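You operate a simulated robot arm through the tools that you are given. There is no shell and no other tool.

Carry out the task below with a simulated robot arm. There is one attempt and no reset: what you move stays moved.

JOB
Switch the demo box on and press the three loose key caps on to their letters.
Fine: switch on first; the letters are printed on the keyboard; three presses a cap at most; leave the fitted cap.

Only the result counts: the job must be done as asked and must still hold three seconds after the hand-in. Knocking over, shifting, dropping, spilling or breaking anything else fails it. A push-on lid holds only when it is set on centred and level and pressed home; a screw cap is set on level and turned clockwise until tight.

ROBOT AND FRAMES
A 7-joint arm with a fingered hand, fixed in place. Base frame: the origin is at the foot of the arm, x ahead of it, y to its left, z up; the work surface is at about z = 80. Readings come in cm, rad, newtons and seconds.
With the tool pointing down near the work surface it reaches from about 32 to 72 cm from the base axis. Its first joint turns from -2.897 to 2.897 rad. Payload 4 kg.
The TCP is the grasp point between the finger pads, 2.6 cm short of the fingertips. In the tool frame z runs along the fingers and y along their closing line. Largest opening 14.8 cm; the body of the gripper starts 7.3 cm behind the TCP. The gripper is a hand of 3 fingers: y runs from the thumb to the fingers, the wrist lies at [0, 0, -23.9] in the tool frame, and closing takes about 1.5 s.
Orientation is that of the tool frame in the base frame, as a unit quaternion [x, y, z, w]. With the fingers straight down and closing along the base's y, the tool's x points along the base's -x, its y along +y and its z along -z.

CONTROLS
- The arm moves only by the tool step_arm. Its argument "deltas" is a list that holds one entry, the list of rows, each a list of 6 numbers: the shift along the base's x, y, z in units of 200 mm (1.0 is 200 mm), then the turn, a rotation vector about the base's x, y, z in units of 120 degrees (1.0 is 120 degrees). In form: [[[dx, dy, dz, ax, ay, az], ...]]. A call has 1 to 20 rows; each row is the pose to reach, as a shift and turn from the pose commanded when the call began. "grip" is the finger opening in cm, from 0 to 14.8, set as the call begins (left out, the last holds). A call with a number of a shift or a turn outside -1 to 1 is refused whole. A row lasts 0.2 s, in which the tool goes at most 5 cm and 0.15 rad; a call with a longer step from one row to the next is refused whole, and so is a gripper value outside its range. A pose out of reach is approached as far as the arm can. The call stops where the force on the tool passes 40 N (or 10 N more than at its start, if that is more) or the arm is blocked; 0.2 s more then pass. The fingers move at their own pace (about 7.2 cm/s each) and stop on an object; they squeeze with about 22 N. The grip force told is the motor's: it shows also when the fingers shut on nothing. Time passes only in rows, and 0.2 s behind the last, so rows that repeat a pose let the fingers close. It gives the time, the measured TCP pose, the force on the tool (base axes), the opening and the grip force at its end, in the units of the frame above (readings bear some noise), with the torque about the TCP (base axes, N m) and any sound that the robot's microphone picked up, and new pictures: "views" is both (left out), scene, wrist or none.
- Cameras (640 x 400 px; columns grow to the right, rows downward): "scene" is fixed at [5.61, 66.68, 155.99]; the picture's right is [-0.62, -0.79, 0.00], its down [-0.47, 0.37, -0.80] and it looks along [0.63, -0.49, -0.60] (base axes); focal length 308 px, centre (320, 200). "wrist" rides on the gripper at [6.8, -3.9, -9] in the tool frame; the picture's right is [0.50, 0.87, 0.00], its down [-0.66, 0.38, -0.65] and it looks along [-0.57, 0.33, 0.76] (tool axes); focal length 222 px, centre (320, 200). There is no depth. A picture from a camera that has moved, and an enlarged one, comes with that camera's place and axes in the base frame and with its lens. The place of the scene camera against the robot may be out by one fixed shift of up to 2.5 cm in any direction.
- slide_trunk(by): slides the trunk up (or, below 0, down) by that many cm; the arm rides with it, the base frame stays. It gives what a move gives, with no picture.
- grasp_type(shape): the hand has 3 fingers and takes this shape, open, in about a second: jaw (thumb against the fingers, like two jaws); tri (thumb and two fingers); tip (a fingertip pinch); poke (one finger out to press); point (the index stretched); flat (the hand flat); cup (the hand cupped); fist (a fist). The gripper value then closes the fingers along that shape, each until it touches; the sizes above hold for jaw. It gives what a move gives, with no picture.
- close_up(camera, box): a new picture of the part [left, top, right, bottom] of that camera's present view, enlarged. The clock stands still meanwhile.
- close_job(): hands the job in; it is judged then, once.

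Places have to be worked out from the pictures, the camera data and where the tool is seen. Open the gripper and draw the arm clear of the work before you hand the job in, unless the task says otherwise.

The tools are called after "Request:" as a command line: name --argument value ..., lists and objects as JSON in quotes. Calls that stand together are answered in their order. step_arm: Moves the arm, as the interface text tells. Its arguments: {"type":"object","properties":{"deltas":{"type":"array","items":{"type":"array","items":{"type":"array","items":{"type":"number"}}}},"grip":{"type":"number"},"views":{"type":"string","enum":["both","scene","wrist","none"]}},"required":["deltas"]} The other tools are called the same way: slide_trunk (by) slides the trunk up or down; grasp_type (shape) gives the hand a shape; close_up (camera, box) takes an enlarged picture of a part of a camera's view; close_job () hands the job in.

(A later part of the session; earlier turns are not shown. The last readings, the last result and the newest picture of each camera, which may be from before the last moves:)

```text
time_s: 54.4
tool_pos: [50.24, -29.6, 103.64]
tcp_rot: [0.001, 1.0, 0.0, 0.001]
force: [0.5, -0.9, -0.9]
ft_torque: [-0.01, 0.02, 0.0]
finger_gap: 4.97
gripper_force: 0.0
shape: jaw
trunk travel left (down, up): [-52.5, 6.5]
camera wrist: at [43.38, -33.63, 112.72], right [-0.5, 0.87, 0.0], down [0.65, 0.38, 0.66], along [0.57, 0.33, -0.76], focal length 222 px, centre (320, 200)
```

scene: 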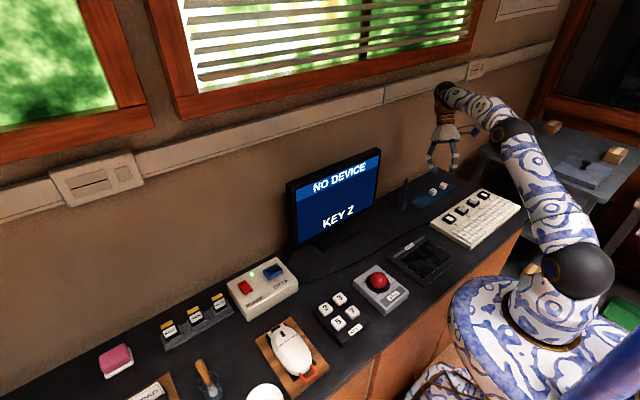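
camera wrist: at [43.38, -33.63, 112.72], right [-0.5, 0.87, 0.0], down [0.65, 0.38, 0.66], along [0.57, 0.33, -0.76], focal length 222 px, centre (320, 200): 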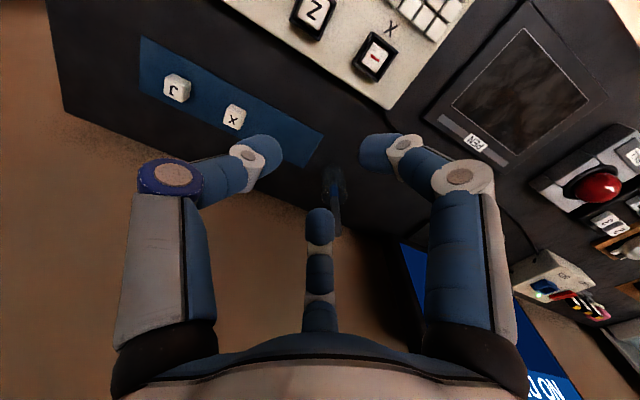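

Upright and well-conditioned at (50.2, -29.6, 103.7). I approach the X cap again with a 12° tilt (tips toward -y), stopping at a hover of about TCP z 92.

Request:
step_arm --deltas '[[[0.11, -0.1, -0.14, -0.025, 0, 0], [0.23, -0.2, -0.29, -0.05, 0, 0], [0.345, -0.305, -0.44, -0.075, 0, 0], [0.459, -0.407, -0.585, -0.1, 0, 0], [0.459, -0.407, -0.585, -0.1, 0, 0]]]' --views "wrist"

Request:
close_up --camera "wrist" --box '[240, 80, 400, 200]'

```text
time_s: 55.6
tool_pos: [59.43, -37.69, 91.82]
tcp_rot: [-0.001, 0.994, -0.105, 0.0]
force: [-0.8, 0.9, 0.6]
ft_torque: [0.01, -0.03, 0.01]
finger_gap: 5.01
gripper_force: 0.0
shape: jaw
trunk travel left (down, up): [-52.5, 6.5]
camera wrist: at [52.56, -39.83, 101.58], right [-0.5, 0.85, -0.18], down [0.65, 0.51, 0.56], along [0.57, 0.16, -0.81], focal length 222 px, centre (320, 200)
```

wrist: 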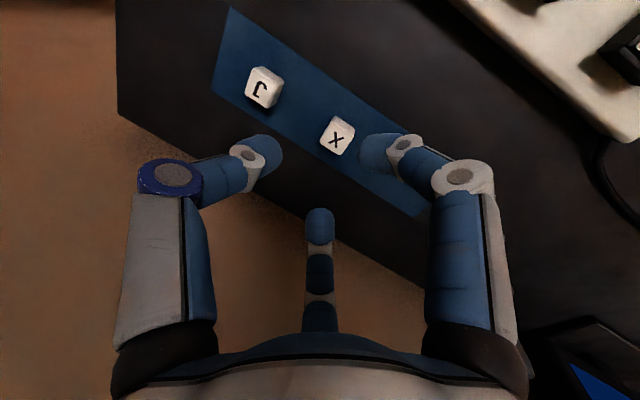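

```text
3.33 times, centred on (320, 140) of wrist
camera zoom: at [52.56, -39.83, 101.58], right [-0.5, 0.85, -0.18], down [0.65, 0.51, 0.56], along [0.57, 0.16, -0.81], focal length 740 px, centre (320, 400)
```

zoom: 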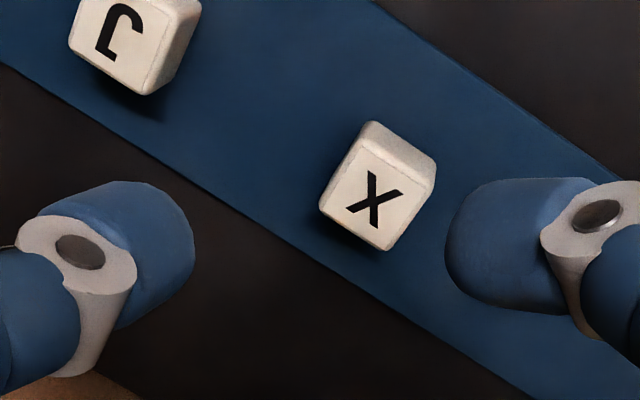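

Position matches the plan and the X cap reads (59.36, -38.13). I descend straight to grasp height.

Request:
step_arm --deltas '[[[0, 0.0005, -0.2, 0, 0, 0], [0, 0.0005, -0.33, 0, 0, 0], [0, 0.0005, -0.39, 0, 0, 0], [0, 0.0005, -0.407, 0, 0, 0], [0, 0.0005, -0.407, 0, 0, 0]]]' --views "wrist"

Request:
close_up --camera "wrist" --box '[240, 110, 400, 220]'

Request:
close_up --camera "scene" --box '[400, 150, 464, 210]'

```text
time_s: 56.8
tool_pos: [59.29, -37.68, 83.72]
tcp_rot: [-0.001, 0.995, -0.103, 0.0]
force: [-0.3, -0.6, 0.2]
ft_torque: [0.01, 0.03, 0.04]
finger_gap: 4.99
gripper_force: 0.0
shape: jaw
trunk travel left (down, up): [-52.5, 6.5]
camera wrist: at [52.53, -39.77, 93.47], right [-0.5, 0.85, -0.18], down [0.65, 0.51, 0.56], along [0.57, 0.16, -0.81], focal length 222 px, centre (320, 200)
```

wrist: 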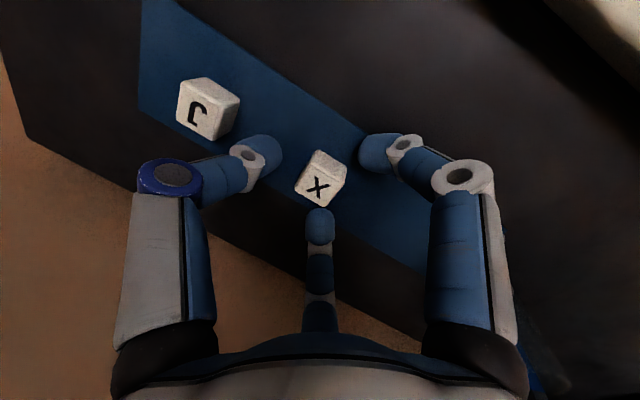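

```text
3.64 times, centred on (320, 165) of wrist
camera zoom: at [52.53, -39.77, 93.47], right [-0.5, 0.85, -0.18], down [0.65, 0.51, 0.56], along [0.57, 0.16, -0.81], focal length 808 px, centre (320, 327)
```

zoom: 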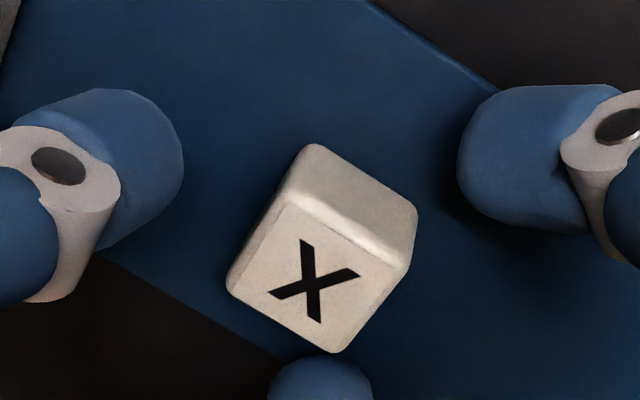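

```text
6.67 times, centred on (432, 180) of scene
camera zoom: at [5.61, 66.68, 155.99], right [-0.62, -0.79, 0.0], down [-0.47, 0.37, -0.8], along [0.63, -0.49, -0.6], focal length 2056 px, centre (-427, 333)
```

zoom: 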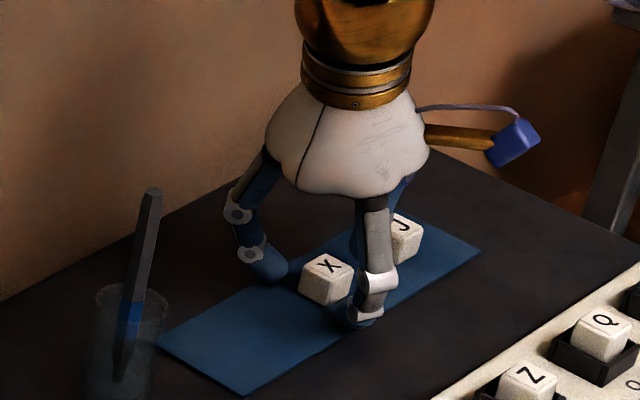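

The X cap is nicely between the fingers with no contact. I close on it.

Request:
step_arm --deltas '[[[0, 0, 0, 0, 0, 0], [0, 0, 0, 0, 0, 0], [0, 0, 0, 0, 0, 0], [0, 0, 0, 0, 0, 0], [0, 0, 0, 0, 0, 0], [0, 0, 0, 0, 0, 0]]]' --grip 0 --views "none"

Request:
close_up --camera "wrist" --box '[260, 130, 380, 220]'

Request:
close_up --camera "scene" --box '[416, 170, 448, 200]'

```text
time_s: 58.2
tool_pos: [59.34, -37.64, 83.86]
tcp_rot: [-0.001, 0.995, -0.103, 0.0]
force: [0.2, -1.4, 0.0]
ft_torque: [0.03, -0.03, 0.02]
finger_gap: 2.16
gripper_force: 21.7
shape: jaw
trunk travel left (down, up): [-52.5, 6.5]
```

```text
4.44 times, centred on (320, 175) of wrist
camera zoom: at [52.53, -39.77, 93.49], right [-0.5, 0.85, -0.18], down [0.65, 0.51, 0.56], along [0.57, 0.16, -0.81], focal length 987 px, centre (320, 311)
```

zoom: 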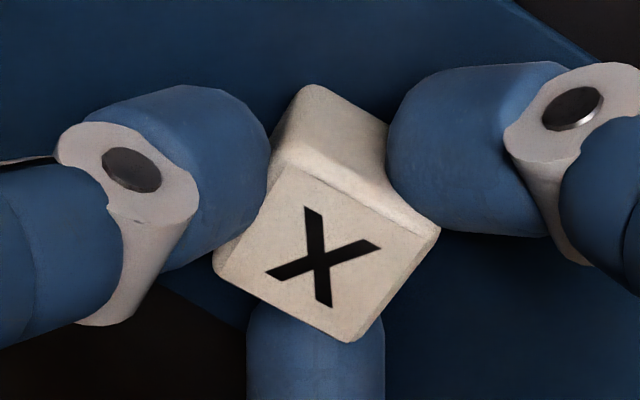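

```text
13.33 times, centred on (432, 185) of scene
camera zoom: at [5.61, 66.68, 155.99], right [-0.62, -0.79, 0.0], down [-0.47, 0.37, -0.8], along [0.63, -0.49, -0.6], focal length 4112 px, centre (-1173, 400)
```

zoom: 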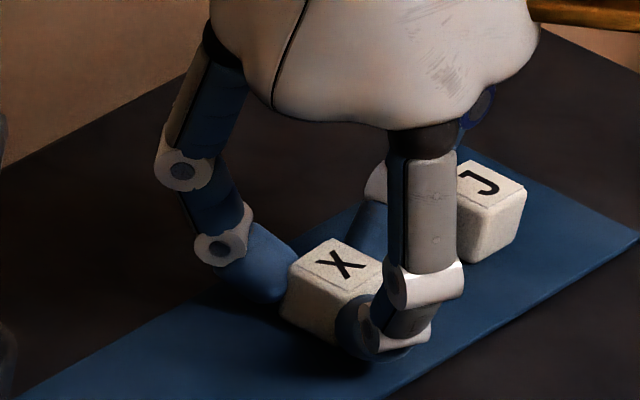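

X is gripped at 2.16 cm with 22 N. I lift 5 cm and check that it is level by comparing it with the J cap.

Request:
step_arm --deltas '[[[0, 0, 0.03, 0, 0, 0], [-0.01, 0.01, 0.1, 0, 0, 0], [-0.03, 0.03, 0.25, 0, 0, 0], [-0.03, 0.03, 0.25, 0, 0, 0]]]' --views "wrist"

Request:
close_up --camera "scene" --box '[412, 160, 452, 196]'

Request:
close_up --camera "wrist" --box '[280, 135, 360, 215]'

```text
time_s: 59.2
tool_pos: [58.95, -37.13, 88.85]
tcp_rot: [-0.001, 0.995, -0.104, 0.0]
force: [0.5, 0.9, -0.4]
ft_torque: [0.01, 0.01, -0.03]
finger_gap: 2.17
gripper_force: 22.2
shape: jaw
trunk travel left (down, up): [-52.5, 6.5]
camera wrist: at [52.15, -39.16, 98.56], right [-0.5, 0.85, -0.18], down [0.65, 0.51, 0.56], along [0.57, 0.16, -0.81], focal length 222 px, centre (320, 200)
```

wrist: 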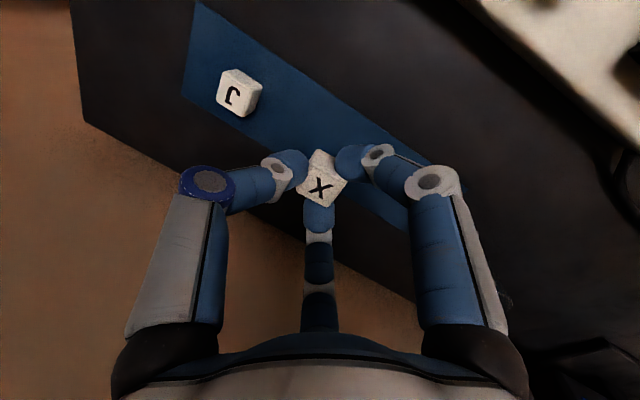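

```text
11.11 times, centred on (432, 178) of scene
camera zoom: at [5.61, 66.68, 155.99], right [-0.62, -0.79, 0.0], down [-0.47, 0.37, -0.8], along [0.63, -0.49, -0.6], focal length 3426 px, centre (-924, 444)
```

zoom: 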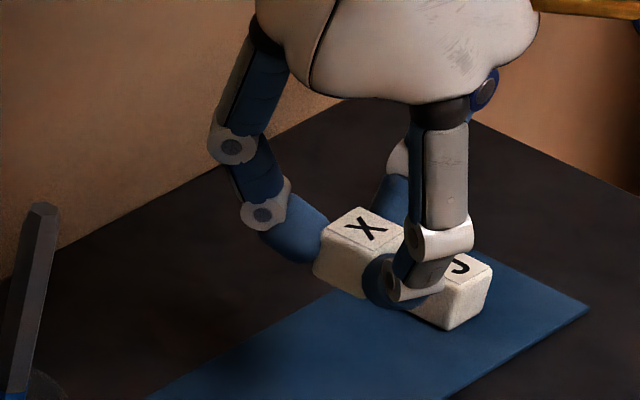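

```text
5.00 times, centred on (320, 175) of wrist
camera zoom: at [52.15, -39.16, 98.56], right [-0.5, 0.85, -0.18], down [0.65, 0.51, 0.56], along [0.57, 0.16, -0.81], focal length 1111 px, centre (320, 325)
```

zoom: 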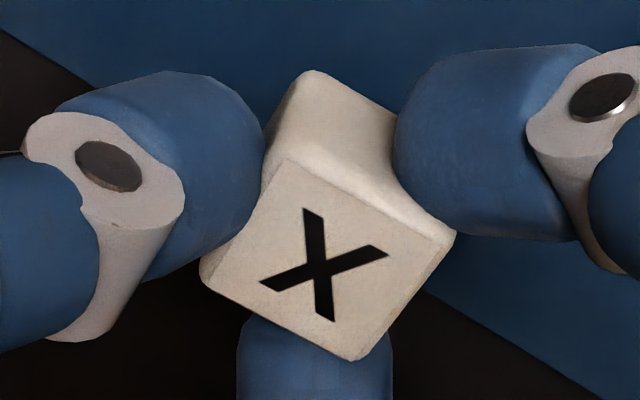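

The hold looks close to level; I zoom in further on the held X cap from the scene camera to verify.

Request:
close_up --camera "scene" --box '[426, 174, 446, 190]'

Request:
close_up --camera "wrist" --box '[290, 145, 350, 210]'

```text
16.00 times, centred on (436, 182) of scene
camera zoom: at [5.61, 66.68, 155.99], right [-0.62, -0.79, 0.0], down [-0.47, 0.37, -0.8], along [0.63, -0.49, -0.6], focal length 4934 px, centre (-1536, 488)
```

zoom: 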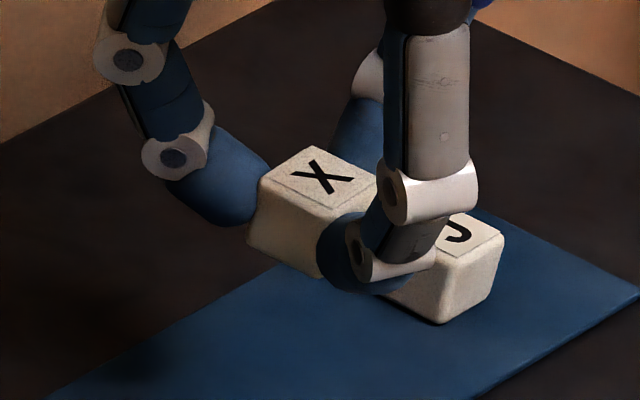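

```text
6.15 times, centred on (320, 178) of wrist
camera zoom: at [52.15, -39.16, 98.56], right [-0.5, 0.85, -0.18], down [0.65, 0.51, 0.56], along [0.57, 0.16, -0.81], focal length 1367 px, centre (320, 338)
```

zoom: 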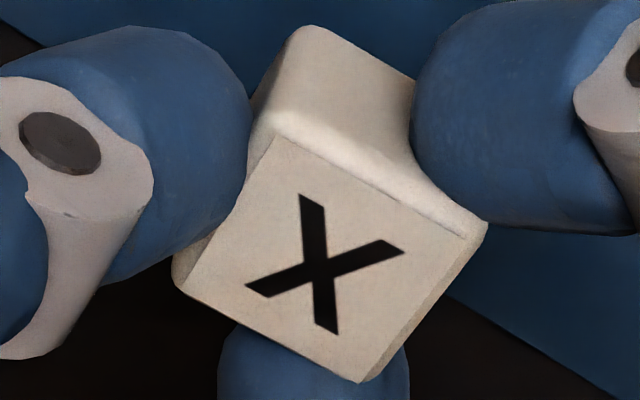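

The held X cap is tipped about 4° (its -y side up), so I will ease the tool tilt from 12° to 8° to make it level. I carry it to a hover above the X post at about (43.95, -26.18).

Request:
step_arm --deltas '[[[-0.05, 0.05, 0.15, 0, 0, 0], [-0.22, 0.17, 0.28, 0.01, 0, -0.004], [-0.4, 0.3, 0.304, 0.02, 0, -0.008], [-0.58, 0.43, 0.304, 0.0333, 0, -0.0125], [-0.751, 0.558, 0.304, 0.0333, 0, -0.0125], [-0.751, 0.558, 0.304, 0.0333, 0, -0.0125]]]' --views "wrist"

Request:
close_up --camera "wrist" --box '[270, 60, 380, 150]'

Request:
close_up --camera "scene" --box '[436, 170, 476, 200]'

```text
time_s: 60.6
tool_pos: [44.01, -25.78, 94.68]
tcp_rot: [0.014, 0.998, -0.069, -0.002]
force: [0.5, 0.6, 0.6]
ft_torque: [-0.04, -0.02, 0.03]
finger_gap: 2.13
gripper_force: 23.0
shape: jaw
trunk travel left (down, up): [-52.5, 6.5]
camera wrist: at [37.0, -28.51, 104.31], right [-0.48, 0.87, -0.12], down [0.67, 0.45, 0.6], along [0.57, 0.2, -0.79], focal length 222 px, centre (320, 200)
```

wrist: 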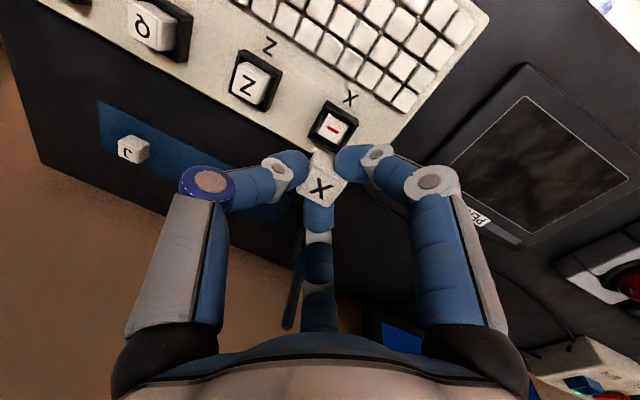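

```text
4.44 times, centred on (325, 105) of wrist
camera zoom: at [37.0, -28.51, 104.31], right [-0.48, 0.87, -0.12], down [0.67, 0.45, 0.6], along [0.57, 0.2, -0.79], focal length 987 px, centre (298, 622)
```

zoom: 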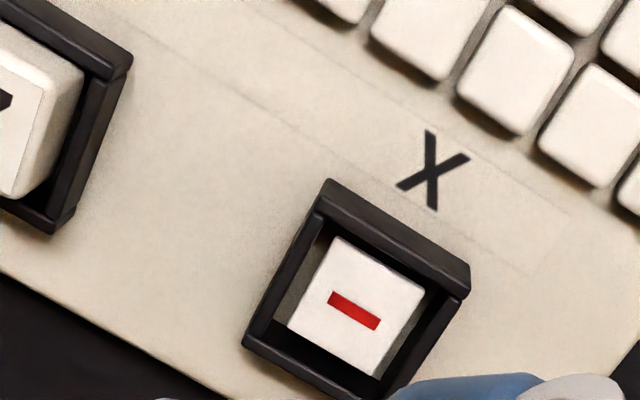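

```text
13.33 times, centred on (456, 185) of scene
camera zoom: at [5.61, 66.68, 155.99], right [-0.62, -0.79, 0.0], down [-0.47, 0.37, -0.8], along [0.63, -0.49, -0.6], focal length 4112 px, centre (-1493, 400)
```

zoom: 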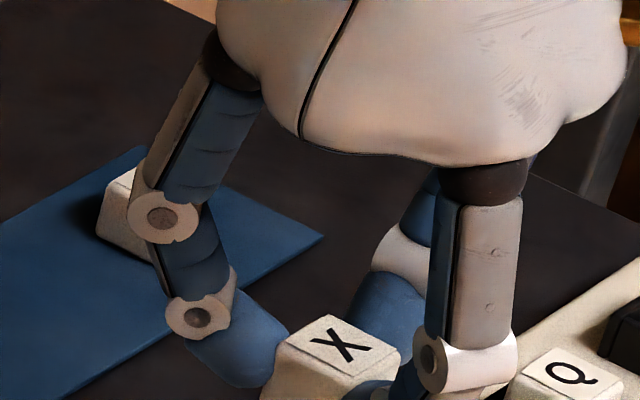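

The X post's pad reads (43.94, -26.15) and the cap should be within a millimetre of it. I check the held cap's level once more and lower to about 1 cm above.

Request:
step_arm --deltas '[[[0.0035, 0.0025, -0.15, 0, 0, 0], [0.0035, 0.0025, -0.27, 0, 0, 0], [0.0035, 0.0025, -0.325, 0, 0, 0], [0.0035, 0.0025, -0.335, 0, 0, 0], [0.0035, 0.0025, -0.335, 0, 0, 0]]]' --views "wrist"

Request:
close_up --camera "wrist" --box '[260, 120, 380, 220]'

Request:
close_up --camera "scene" --box '[436, 196, 466, 222]'

```text
time_s: 61.8
tool_pos: [43.94, -25.94, 88.21]
tcp_rot: [0.012, 0.998, -0.069, -0.002]
force: [-0.9, 0.1, -0.7]
ft_torque: [-0.01, 0.0, 0.02]
finger_gap: 2.15
gripper_force: 22.1
shape: jaw
trunk travel left (down, up): [-52.5, 6.5]
camera wrist: at [37.09, -28.5, 97.71], right [-0.48, 0.87, -0.12], down [0.67, 0.45, 0.6], along [0.57, 0.21, -0.79], focal length 222 px, centre (320, 200)
```

wrist: 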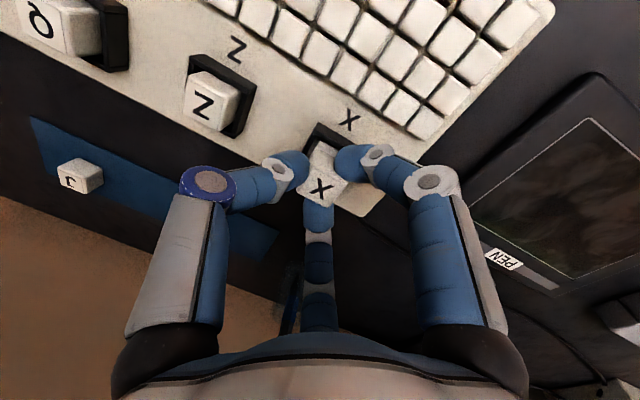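

```text
4.00 times, centred on (320, 170) of wrist
camera zoom: at [37.09, -28.5, 97.71], right [-0.48, 0.87, -0.12], down [0.67, 0.45, 0.6], along [0.57, 0.21, -0.79], focal length 888 px, centre (320, 320)
```

zoom: 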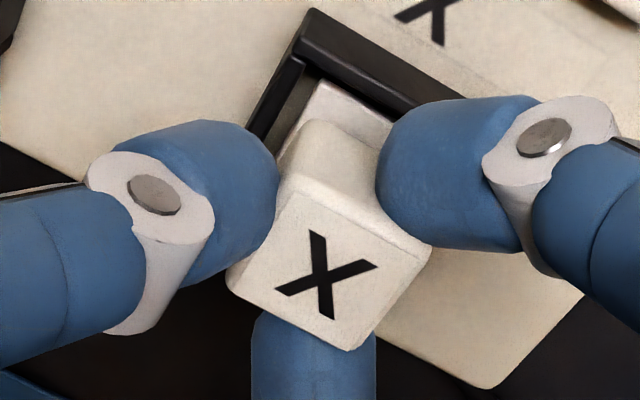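

```text
15.38 times, centred on (451, 209) of scene
camera zoom: at [5.61, 66.68, 155.99], right [-0.62, -0.79, 0.0], down [-0.47, 0.37, -0.8], along [0.63, -0.49, -0.6], focal length 4744 px, centre (-1695, 62)
```

zoom: 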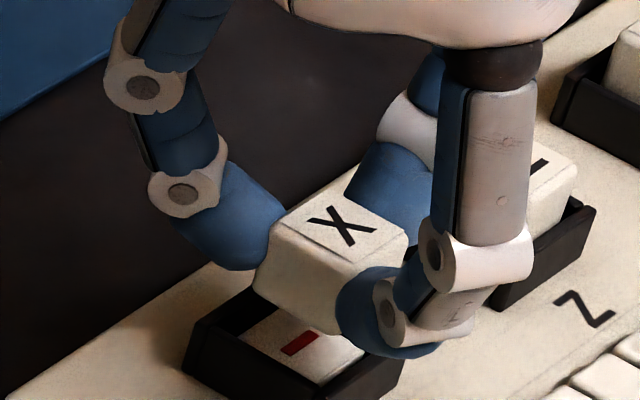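

The cap is over the post and nearly level (perhaps 2° left over), so I take out another 2° of tilt while lowering 8 mm.

Request:
step_arm --deltas '[[[0, -0.003, -0.015, 0.0083, 0, 0], [-0.001, -0.005, -0.03, 0.0167, 0, 0], [-0.001, -0.005, -0.04, 0.0167, 0, 0], [-0.001, -0.005, -0.04, 0.0167, 0, 0]]]' --views "wrist"

Request:
close_up --camera "wrist" --box '[260, 120, 380, 220]'

Request:
close_up --camera "scene" --box '[436, 196, 466, 222]'

```text
time_s: 62.8
tool_pos: [43.84, -25.94, 87.24]
tcp_rot: [0.012, 0.999, -0.051, 0.0]
force: [-0.1, 1.1, 0.8]
ft_torque: [0.01, 0.03, 0.02]
finger_gap: 2.12
gripper_force: 22.4
shape: jaw
trunk travel left (down, up): [-52.5, 6.5]
camera wrist: at [37.01, -28.88, 96.79], right [-0.48, 0.87, -0.09], down [0.67, 0.43, 0.61], along [0.57, 0.23, -0.79], focal length 222 px, centre (320, 200)
```

wrist: 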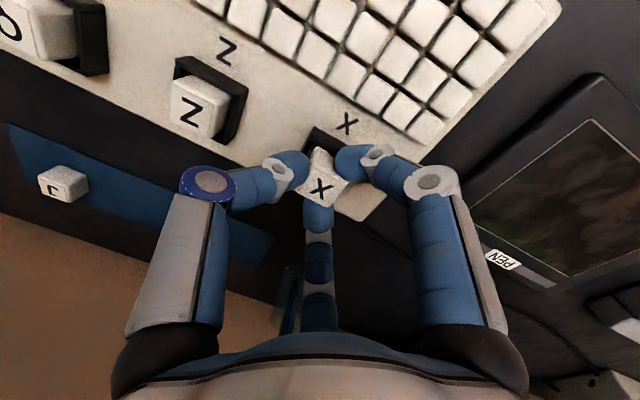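

```text
4.00 times, centred on (320, 170) of wrist
camera zoom: at [37.01, -28.88, 96.79], right [-0.48, 0.87, -0.09], down [0.67, 0.43, 0.61], along [0.57, 0.23, -0.79], focal length 888 px, centre (320, 320)
```

zoom: 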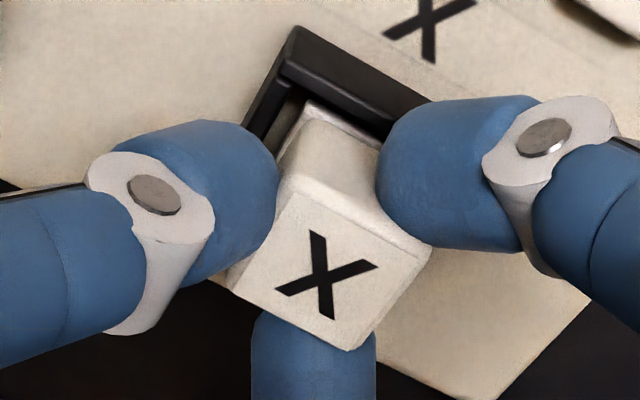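

```text
15.38 times, centred on (451, 209) of scene
camera zoom: at [5.61, 66.68, 155.99], right [-0.62, -0.79, 0.0], down [-0.47, 0.37, -0.8], along [0.63, -0.49, -0.6], focal length 4744 px, centre (-1695, 62)
```

zoom: 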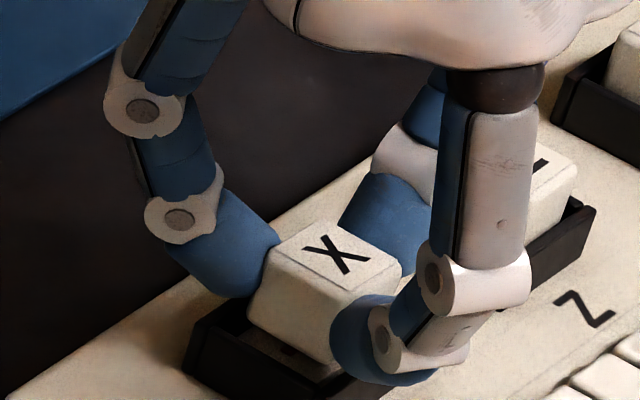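

Alignment is within half a millimetre of the post centre. I lower the last few millimetres in tiny steps.

Request:
step_arm --deltas '[[[0.001, 0, -0.006, 0, 0, 0], [0.001, 0, -0.012, 0, 0, 0], [0.001, 0, -0.018, 0, 0, 0], [0.001, 0, -0.021, 0, 0, 0]]]' --views "wrist"

Request:
close_up --camera "scene" --box '[436, 196, 466, 222]'

```text
time_s: 63.8
tool_pos: [43.9, -25.91, 86.82]
tcp_rot: [0.012, 0.999, -0.052, -0.002]
force: [0.0, -0.6, 0.0]
ft_torque: [0.0, 0.01, 0.02]
finger_gap: 2.11
gripper_force: 22.3
shape: jaw
trunk travel left (down, up): [-52.5, 6.5]
camera wrist: at [37.04, -28.89, 96.33], right [-0.48, 0.87, -0.09], down [0.67, 0.43, 0.61], along [0.57, 0.23, -0.79], focal length 222 px, centre (320, 200)
```

wrist: 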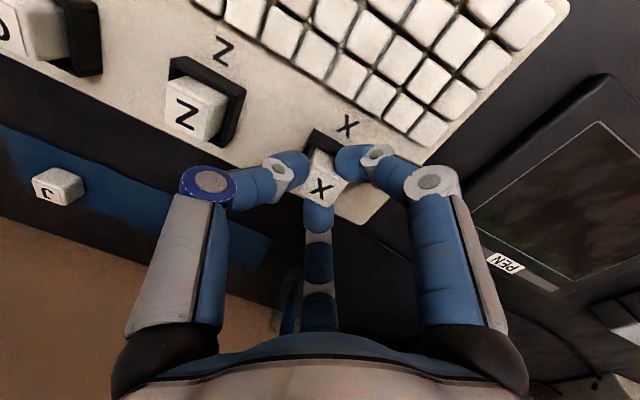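

```text
15.38 times, centred on (451, 209) of scene
camera zoom: at [5.61, 66.68, 155.99], right [-0.62, -0.79, 0.0], down [-0.47, 0.37, -0.8], along [0.63, -0.49, -0.6], focal length 4744 px, centre (-1695, 62)
```

zoom: 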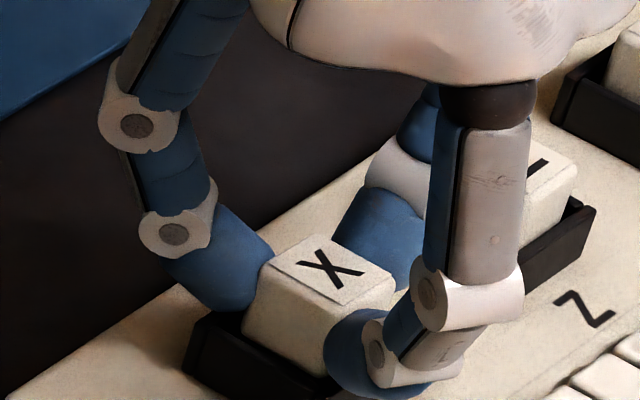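

No contact yet but the gap is only a millimetre or so. I go 1 mm lower and then open the fingers to leave the cap on the pad.

Request:
step_arm --deltas '[[[0, 0, -0.003, 0, 0, 0], [0, 0, -0.006, 0, 0, 0]]]' --views "none"

Request:
step_arm --deltas '[[[0, 0, 0, 0, 0, 0], [0, 0, 0, 0, 0, 0], [0, 0, 0, 0, 0, 0], [0, 0, 0, 0, 0, 0]]]' --grip 4 --views "none"

Request:
step_arm --deltas '[[[0, 0, 0.03, 0, 0, 0], [0, 0.005, 0.08, 0, 0, 0], [0, 0.02, 0.2, 0, 0, 0], [0, 0.02, 0.3, 0, 0, 0], [0, 0.02, 0.3, 0, 0, 0]]]' --views "wrist"

Request:
close_up --camera "scene" --box '[436, 196, 470, 222]'

Request:
close_up --camera "wrist" --box '[280, 90, 370, 170]'

```text
time_s: 64.4
tool_pos: [43.91, -25.91, 86.75]
tcp_rot: [0.013, 0.999, -0.052, -0.001]
force: [0.7, 0.5, -0.8]
ft_torque: [-0.01, -0.04, 0.0]
finger_gap: 2.11
gripper_force: 21.9
shape: jaw
trunk travel left (down, up): [-52.5, 6.5]
```

```text
time_s: 65.4
tool_pos: [43.92, -25.87, 86.69]
tcp_rot: [0.013, 0.999, -0.052, -0.002]
force: [0.2, -0.6, 0.1]
ft_torque: [-0.01, 0.0, 0.0]
finger_gap: 3.97
gripper_force: 0.0
shape: jaw
trunk travel left (down, up): [-52.5, 6.5]
```

```text
time_s: 66.6
tool_pos: [43.98, -25.49, 92.76]
tcp_rot: [0.011, 0.999, -0.051, -0.002]
force: [-1.0, 0.3, -0.5]
ft_torque: [0.01, 0.01, -0.05]
finger_gap: 3.99
gripper_force: 0.1
shape: jaw
trunk travel left (down, up): [-52.5, 6.5]
camera wrist: at [37.13, -28.39, 102.37], right [-0.48, 0.87, -0.09], down [0.67, 0.43, 0.61], along [0.57, 0.23, -0.79], focal length 222 px, centre (320, 200)
```

wrist: 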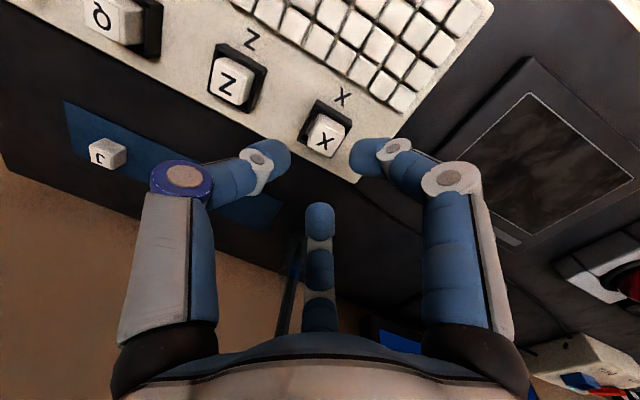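

```text
15.38 times, centred on (453, 209) of scene
camera zoom: at [5.61, 66.68, 155.99], right [-0.62, -0.79, 0.0], down [-0.47, 0.37, -0.8], along [0.63, -0.49, -0.6], focal length 4744 px, centre (-1726, 62)
```

zoom: 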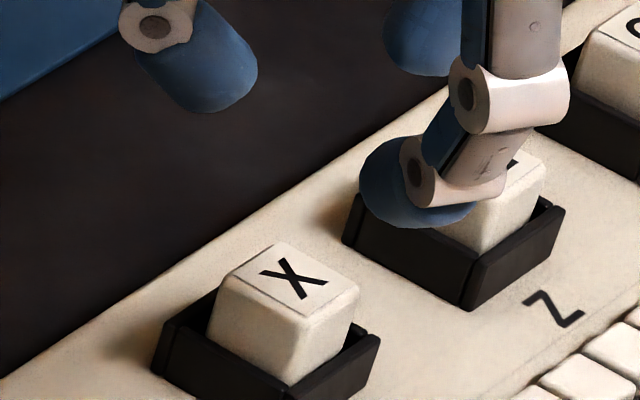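

```text
5.00 times, centred on (325, 130) of wrist
camera zoom: at [37.13, -28.39, 102.37], right [-0.48, 0.87, -0.09], down [0.67, 0.43, 0.61], along [0.57, 0.23, -0.79], focal length 1111 px, centre (295, 550)
```

zoom: 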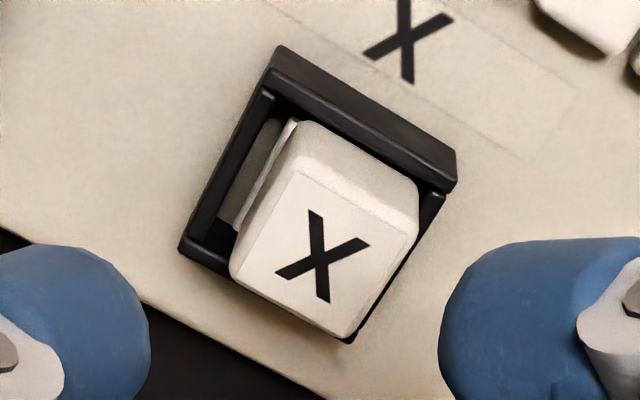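

X rests upright on its post but, like Z, seems about 2 mm toward +y of centre. Before pressing I straighten the tool to vertical and position it to re-grip and centre the cap on the post.

Request:
step_arm --deltas '[[[-0.002, -0.02, 0, 0.025, 0, 0.006], [-0.0045, -0.039, 0, 0.0487, 0, 0.0115], [-0.0045, -0.039, 0, 0.0487, 0, 0.0115]]]' --views "wrist"

Request:
close_up --camera "wrist" --box '[285, 95, 355, 165]'

```text
time_s: 67.4
tool_pos: [43.91, -26.25, 92.91]
tcp_rot: [0.0, 1.0, -0.001, -0.001]
force: [-0.4, -0.5, -0.4]
ft_torque: [0.02, 0.0, 0.03]
finger_gap: 3.95
gripper_force: 0.1
shape: jaw
trunk travel left (down, up): [-52.5, 6.5]
camera wrist: at [37.09, -30.27, 102.01], right [-0.5, 0.87, 0.0], down [0.66, 0.38, 0.65], along [0.56, 0.33, -0.76], focal length 222 px, centre (320, 200)
```

wrist: 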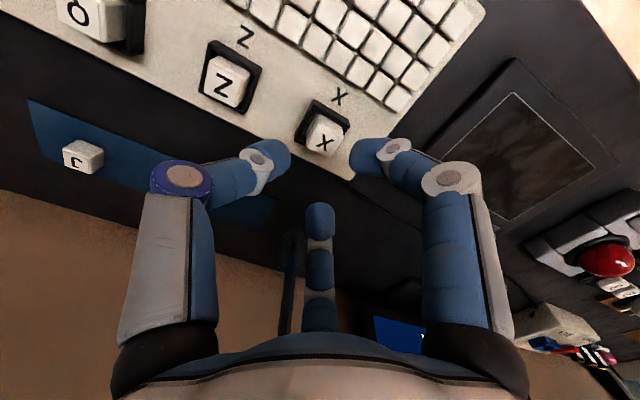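

```text
5.71 times, centred on (320, 130) of wrist
camera zoom: at [37.09, -30.27, 102.01], right [-0.5, 0.87, 0.0], down [0.66, 0.38, 0.65], along [0.56, 0.33, -0.76], focal length 1269 px, centre (320, 600)
```

zoom: 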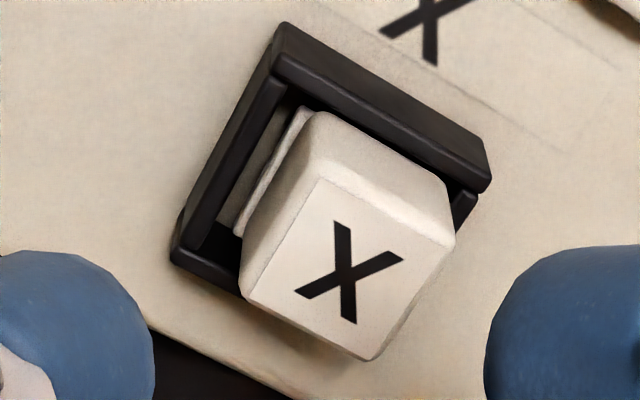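

In this straight view the pad peeks out about 2 mm on the -y side, so the cap needs a 2 mm push toward -y. I descend around it with open fingers centred on the post.

Request:
step_arm --deltas '[[[0.002, -0.002, -0.12, 0, 0, 0], [0.002, -0.002, -0.22, 0, 0, 0], [0.002, -0.002, -0.28, 0, 0, 0], [0.002, -0.002, -0.298, 0, 0, 0], [0.002, -0.002, -0.298, 0, 0, 0]]]' --views "wrist"

Request:
close_up --camera "wrist" --box '[260, 120, 380, 220]'

```text
time_s: 68.6
tool_pos: [43.98, -26.3, 86.68]
tcp_rot: [0.0, 1.0, -0.001, -0.001]
force: [-0.5, 0.1, 0.1]
ft_torque: [-0.01, 0.0, 0.02]
finger_gap: 3.99
gripper_force: 0.1
shape: jaw
trunk travel left (down, up): [-52.5, 6.5]
camera wrist: at [37.11, -30.38, 95.87], right [-0.5, 0.87, 0.0], down [0.66, 0.38, 0.65], along [0.56, 0.33, -0.76], focal length 222 px, centre (320, 200)
```

wrist: 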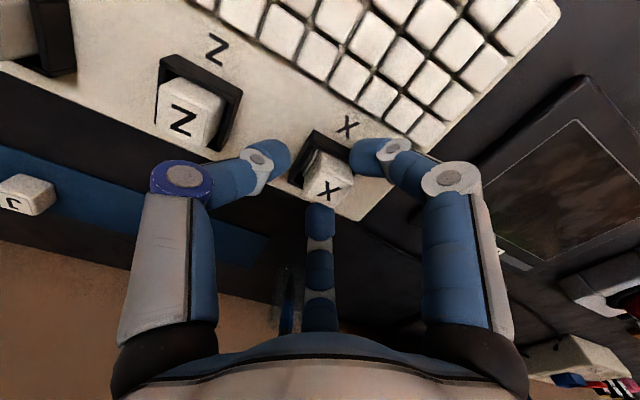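

```text
4.00 times, centred on (320, 170) of wrist
camera zoom: at [37.11, -30.38, 95.87], right [-0.5, 0.87, 0.0], down [0.66, 0.38, 0.65], along [0.56, 0.33, -0.76], focal length 888 px, centre (320, 320)
```

zoom: 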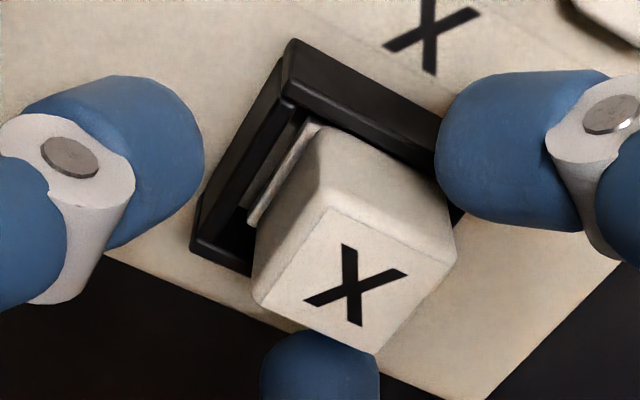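

The tool is centred about (43.93, -26.3). I nudge it 0.5 mm and close to centre the cap, then look.

Request:
step_arm --deltas '[[[0.001, 0.003, 0, 0, 0, 0], [0.001, 0.003, 0, 0, 0, 0], [0.001, 0.003, 0, 0, 0, 0], [0.001, 0.003, 0, 0, 0, 0], [0.001, 0.003, 0, 0, 0, 0], [0.001, 0.003, 0, 0, 0, 0]]]' --grip 0 --views "wrist"

Request:
close_up --camera "wrist" --box '[260, 120, 380, 220]'

```text
time_s: 70.0
tool_pos: [43.92, -26.27, 86.9]
tcp_rot: [0.0, 1.0, -0.001, -0.001]
force: [0.3, 0.1, 0.1]
ft_torque: [-0.04, 0.0, -0.03]
finger_gap: 1.61
gripper_force: 21.7
shape: jaw
trunk travel left (down, up): [-52.5, 6.5]
camera wrist: at [37.08, -30.35, 95.95], right [-0.5, 0.87, 0.0], down [0.66, 0.38, 0.65], along [0.56, 0.33, -0.76], focal length 222 px, centre (320, 200)
```

wrist: 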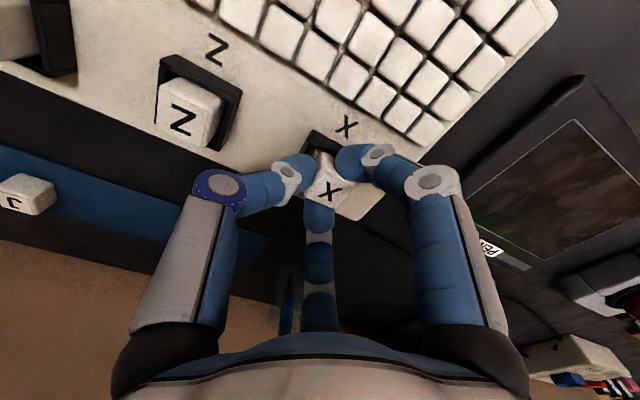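

```text
4.00 times, centred on (320, 170) of wrist
camera zoom: at [37.08, -30.35, 95.95], right [-0.5, 0.87, 0.0], down [0.66, 0.38, 0.65], along [0.56, 0.33, -0.76], focal length 888 px, centre (320, 320)
```

zoom: 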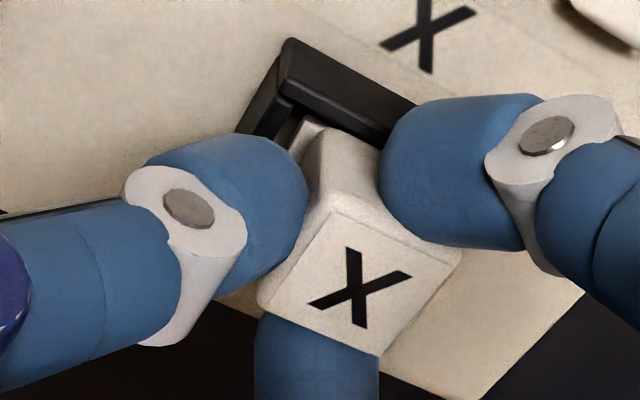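

The fingers clamp the cap where it stands (the side fingers pinch first), so it did not slide. While holding it, I lift 1.5 mm, shift it about 2.5 mm toward -y and 1 mm toward +x, and set it back.

Request:
step_arm --deltas '[[[0, 0, 0.008, 0, 0, 0], [0.002, -0.006, 0.008, 0, 0, 0], [0.004, -0.0125, 0.008, 0, 0, 0], [0.004, -0.0125, 0.008, 0, 0, 0]]]' --views "wrist"

Request:
close_up --camera "wrist" --box '[260, 120, 380, 220]'

Request:
close_up --camera "scene" --box '[436, 196, 466, 222]'

```text
time_s: 71.0
tool_pos: [44.06, -26.53, 86.97]
tcp_rot: [0.0, 1.0, -0.001, -0.001]
force: [0.3, 0.3, -0.3]
ft_torque: [-0.05, -0.01, -0.03]
finger_gap: 1.59
gripper_force: 21.8
shape: jaw
trunk travel left (down, up): [-52.5, 6.5]
camera wrist: at [37.17, -30.57, 96.14], right [-0.5, 0.87, 0.0], down [0.66, 0.38, 0.65], along [0.56, 0.33, -0.76], focal length 222 px, centre (320, 200)
```

wrist: 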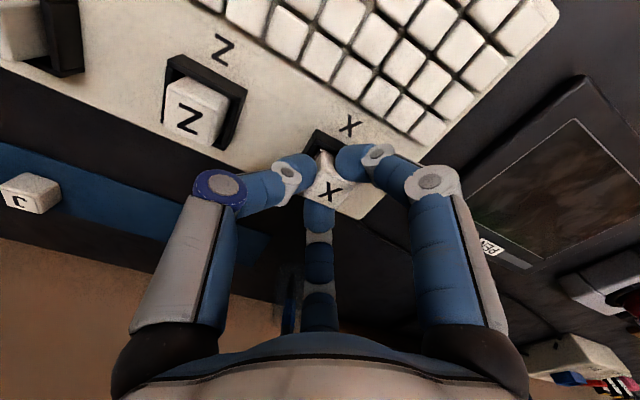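

```text
4.00 times, centred on (320, 170) of wrist
camera zoom: at [37.17, -30.57, 96.14], right [-0.5, 0.87, 0.0], down [0.66, 0.38, 0.65], along [0.56, 0.33, -0.76], focal length 888 px, centre (320, 320)
```

zoom: 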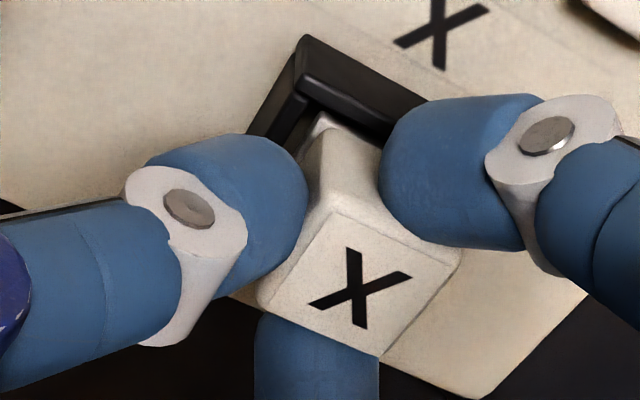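

```text
15.38 times, centred on (451, 209) of scene
camera zoom: at [5.61, 66.68, 155.99], right [-0.62, -0.79, 0.0], down [-0.47, 0.37, -0.8], along [0.63, -0.49, -0.6], focal length 4744 px, centre (-1695, 62)
```

zoom: 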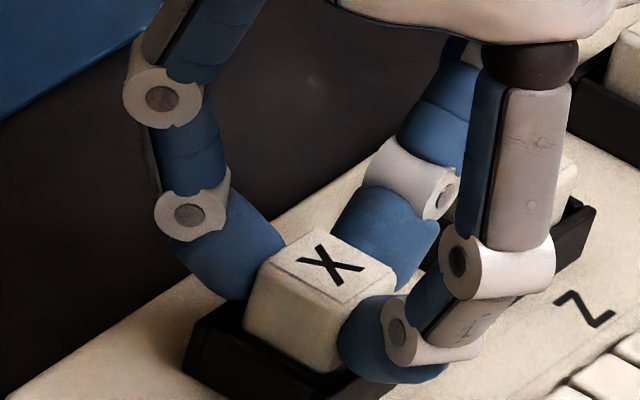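

The cap moved with the hand by (+0.09, -0.22) cm. I lower it back, open, and rise to check the centring.

Request:
step_arm --deltas '[[[0, 0, -0.006, 0, 0, 0], [0, 0, -0.01, 0, 0, 0]]]' --views "none"

Request:
step_arm --deltas '[[[0, 0, 0, 0, 0, 0], [0, 0, 0, 0, 0, 0], [0, 0, 0, 0, 0, 0], [0, 0, 0, 0, 0, 0]]]' --grip 4.4 --views "none"

Request:
step_arm --deltas '[[[0, 0, 0.03, 0, 0, 0], [0, 0, 0.1, 0, 0, 0], [-0.002, 0.012, 0.2, 0, 0, 0], [-0.002, 0.014, 0.3, 0, 0, 0], [-0.002, 0.014, 0.3, 0, 0, 0]]]' --views "wrist"

Request:
close_up --camera "wrist" --box '[285, 95, 355, 165]'

Request:
close_up --camera "scene" --box '[436, 196, 470, 222]'

```text
time_s: 71.6
tool_pos: [44.08, -26.55, 86.86]
tcp_rot: [0.0, 1.0, -0.001, 0.0]
force: [-0.3, -0.4, -0.7]
ft_torque: [-0.01, 0.01, -0.01]
finger_gap: 1.61
gripper_force: 21.4
shape: jaw
trunk travel left (down, up): [-52.5, 6.5]
```

```text
time_s: 72.6
tool_pos: [44.09, -26.59, 86.72]
tcp_rot: [0.0, 1.0, -0.001, 0.0]
force: [0.0, 0.3, -0.2]
ft_torque: [0.0, 0.04, 0.02]
finger_gap: 4.4
gripper_force: 0.1
shape: jaw
trunk travel left (down, up): [-52.5, 6.5]
```

```text
time_s: 73.8
tool_pos: [43.98, -26.3, 92.82]
tcp_rot: [0.0, 1.0, -0.001, 0.0]
force: [-0.5, -0.5, 0.7]
ft_torque: [0.0, 0.01, 0.01]
finger_gap: 4.34
gripper_force: 0.0
shape: jaw
trunk travel left (down, up): [-52.5, 6.5]
camera wrist: at [37.18, -30.28, 102.12], right [-0.5, 0.87, 0.0], down [0.66, 0.38, 0.65], along [0.57, 0.32, -0.76], focal length 222 px, centre (320, 200)
```

wrist: 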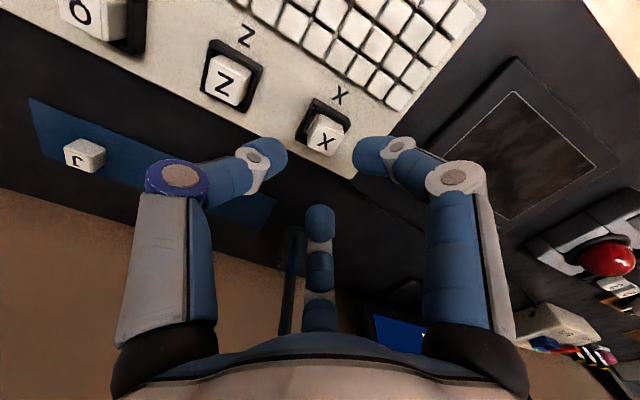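

```text
5.71 times, centred on (320, 130) of wrist
camera zoom: at [37.18, -30.28, 102.12], right [-0.5, 0.87, 0.0], down [0.66, 0.38, 0.65], along [0.57, 0.32, -0.76], focal length 1269 px, centre (320, 600)
```

zoom: 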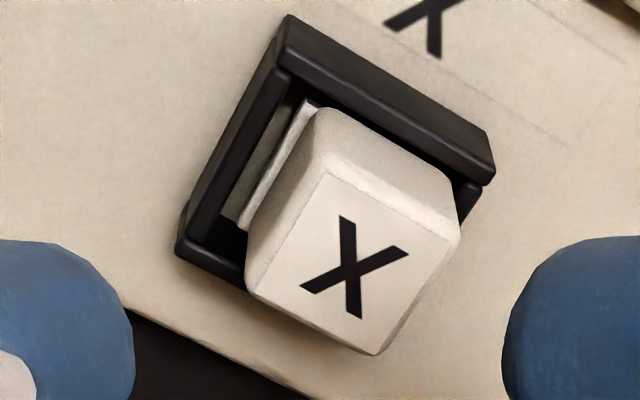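

```text
15.38 times, centred on (453, 209) of scene
camera zoom: at [5.61, 66.68, 155.99], right [-0.62, -0.79, 0.0], down [-0.47, 0.37, -0.8], along [0.63, -0.49, -0.6], focal length 4744 px, centre (-1726, 62)
```

zoom: 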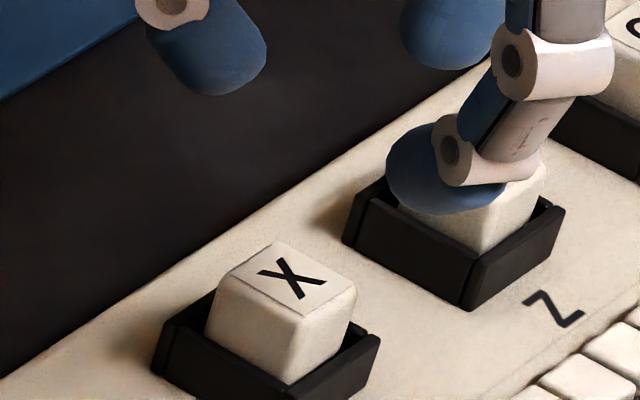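

The cap drifted back toward +y on release (the side fingers drag it as they open). I zoom in to measure the remaining offset.

Request:
close_up --camera "wrist" --box '[300, 105, 340, 145]'

Request:
close_up --camera "wrist" --box '[200, 40, 265, 115]'

```text
10.00 times, centred on (320, 125) of wrist
camera zoom: at [37.18, -30.28, 102.12], right [-0.5, 0.87, 0.0], down [0.66, 0.38, 0.65], along [0.57, 0.32, -0.76], focal length 2221 px, centre (320, 950)
```

zoom: 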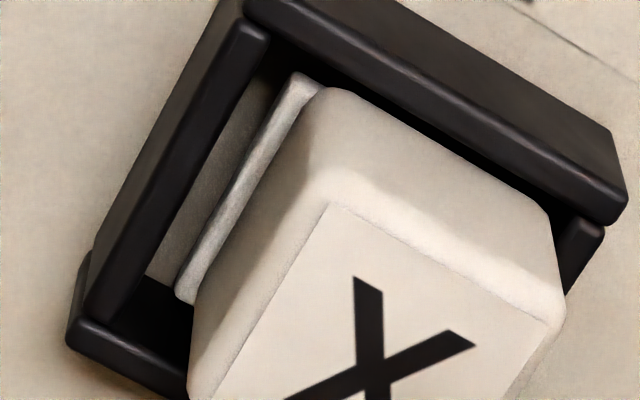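

```text
5.33 times, centred on (232, 78) of wrist
camera zoom: at [37.18, -30.28, 102.12], right [-0.5, 0.87, 0.0], down [0.66, 0.38, 0.65], along [0.57, 0.32, -0.76], focal length 1185 px, centre (787, 853)
```

zoom: 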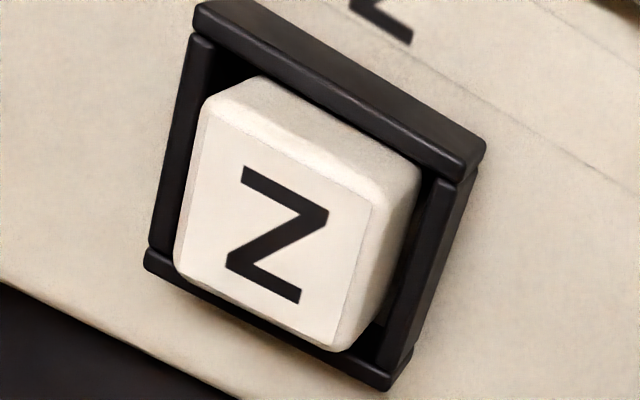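

The X cap is still about 2 mm toward +y. I re-grip it, lift slightly and overshoot the correction to 4 mm so that the release drag leaves it centred.

Request:
step_arm --deltas '[[[0.002, 0.006, -0.12, 0, 0, 0], [0, 0.012, -0.22, 0, 0, 0], [0, 0.012, -0.28, 0, 0, 0], [0, 0.012, -0.302, 0, 0, 0], [0, 0.012, -0.302, 0, 0, 0]]]' --grip 4 --views "wrist"

Request:
close_up --camera "wrist" --box '[260, 120, 380, 220]'

```text
time_s: 75.0
tool_pos: [43.89, -26.06, 86.71]
tcp_rot: [0.001, 1.0, -0.002, -0.001]
force: [1.3, -0.7, 0.2]
ft_torque: [-0.02, 0.0, -0.03]
finger_gap: 4.02
gripper_force: 0.0
shape: jaw
trunk travel left (down, up): [-52.5, 6.5]
camera wrist: at [37.1, -30.12, 95.92], right [-0.5, 0.87, 0.0], down [0.66, 0.38, 0.65], along [0.56, 0.33, -0.76], focal length 222 px, centre (320, 200)
```

wrist: 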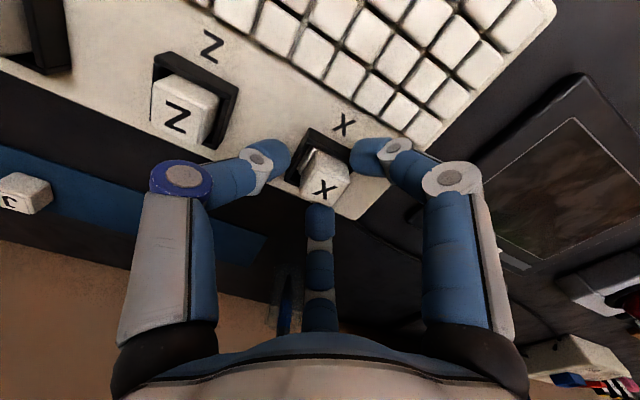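

```text
4.00 times, centred on (320, 170) of wrist
camera zoom: at [37.1, -30.12, 95.92], right [-0.5, 0.87, 0.0], down [0.66, 0.38, 0.65], along [0.56, 0.33, -0.76], focal length 888 px, centre (320, 320)
```

zoom: 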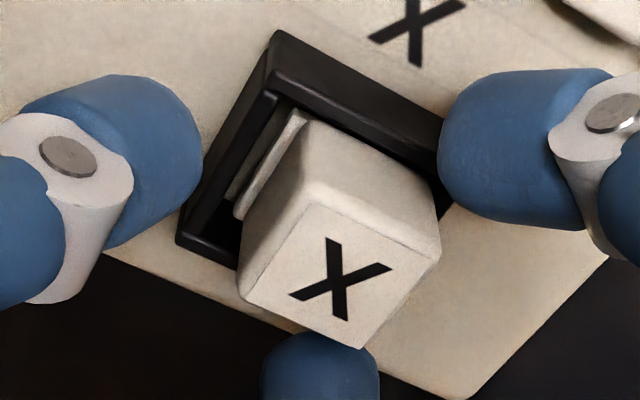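

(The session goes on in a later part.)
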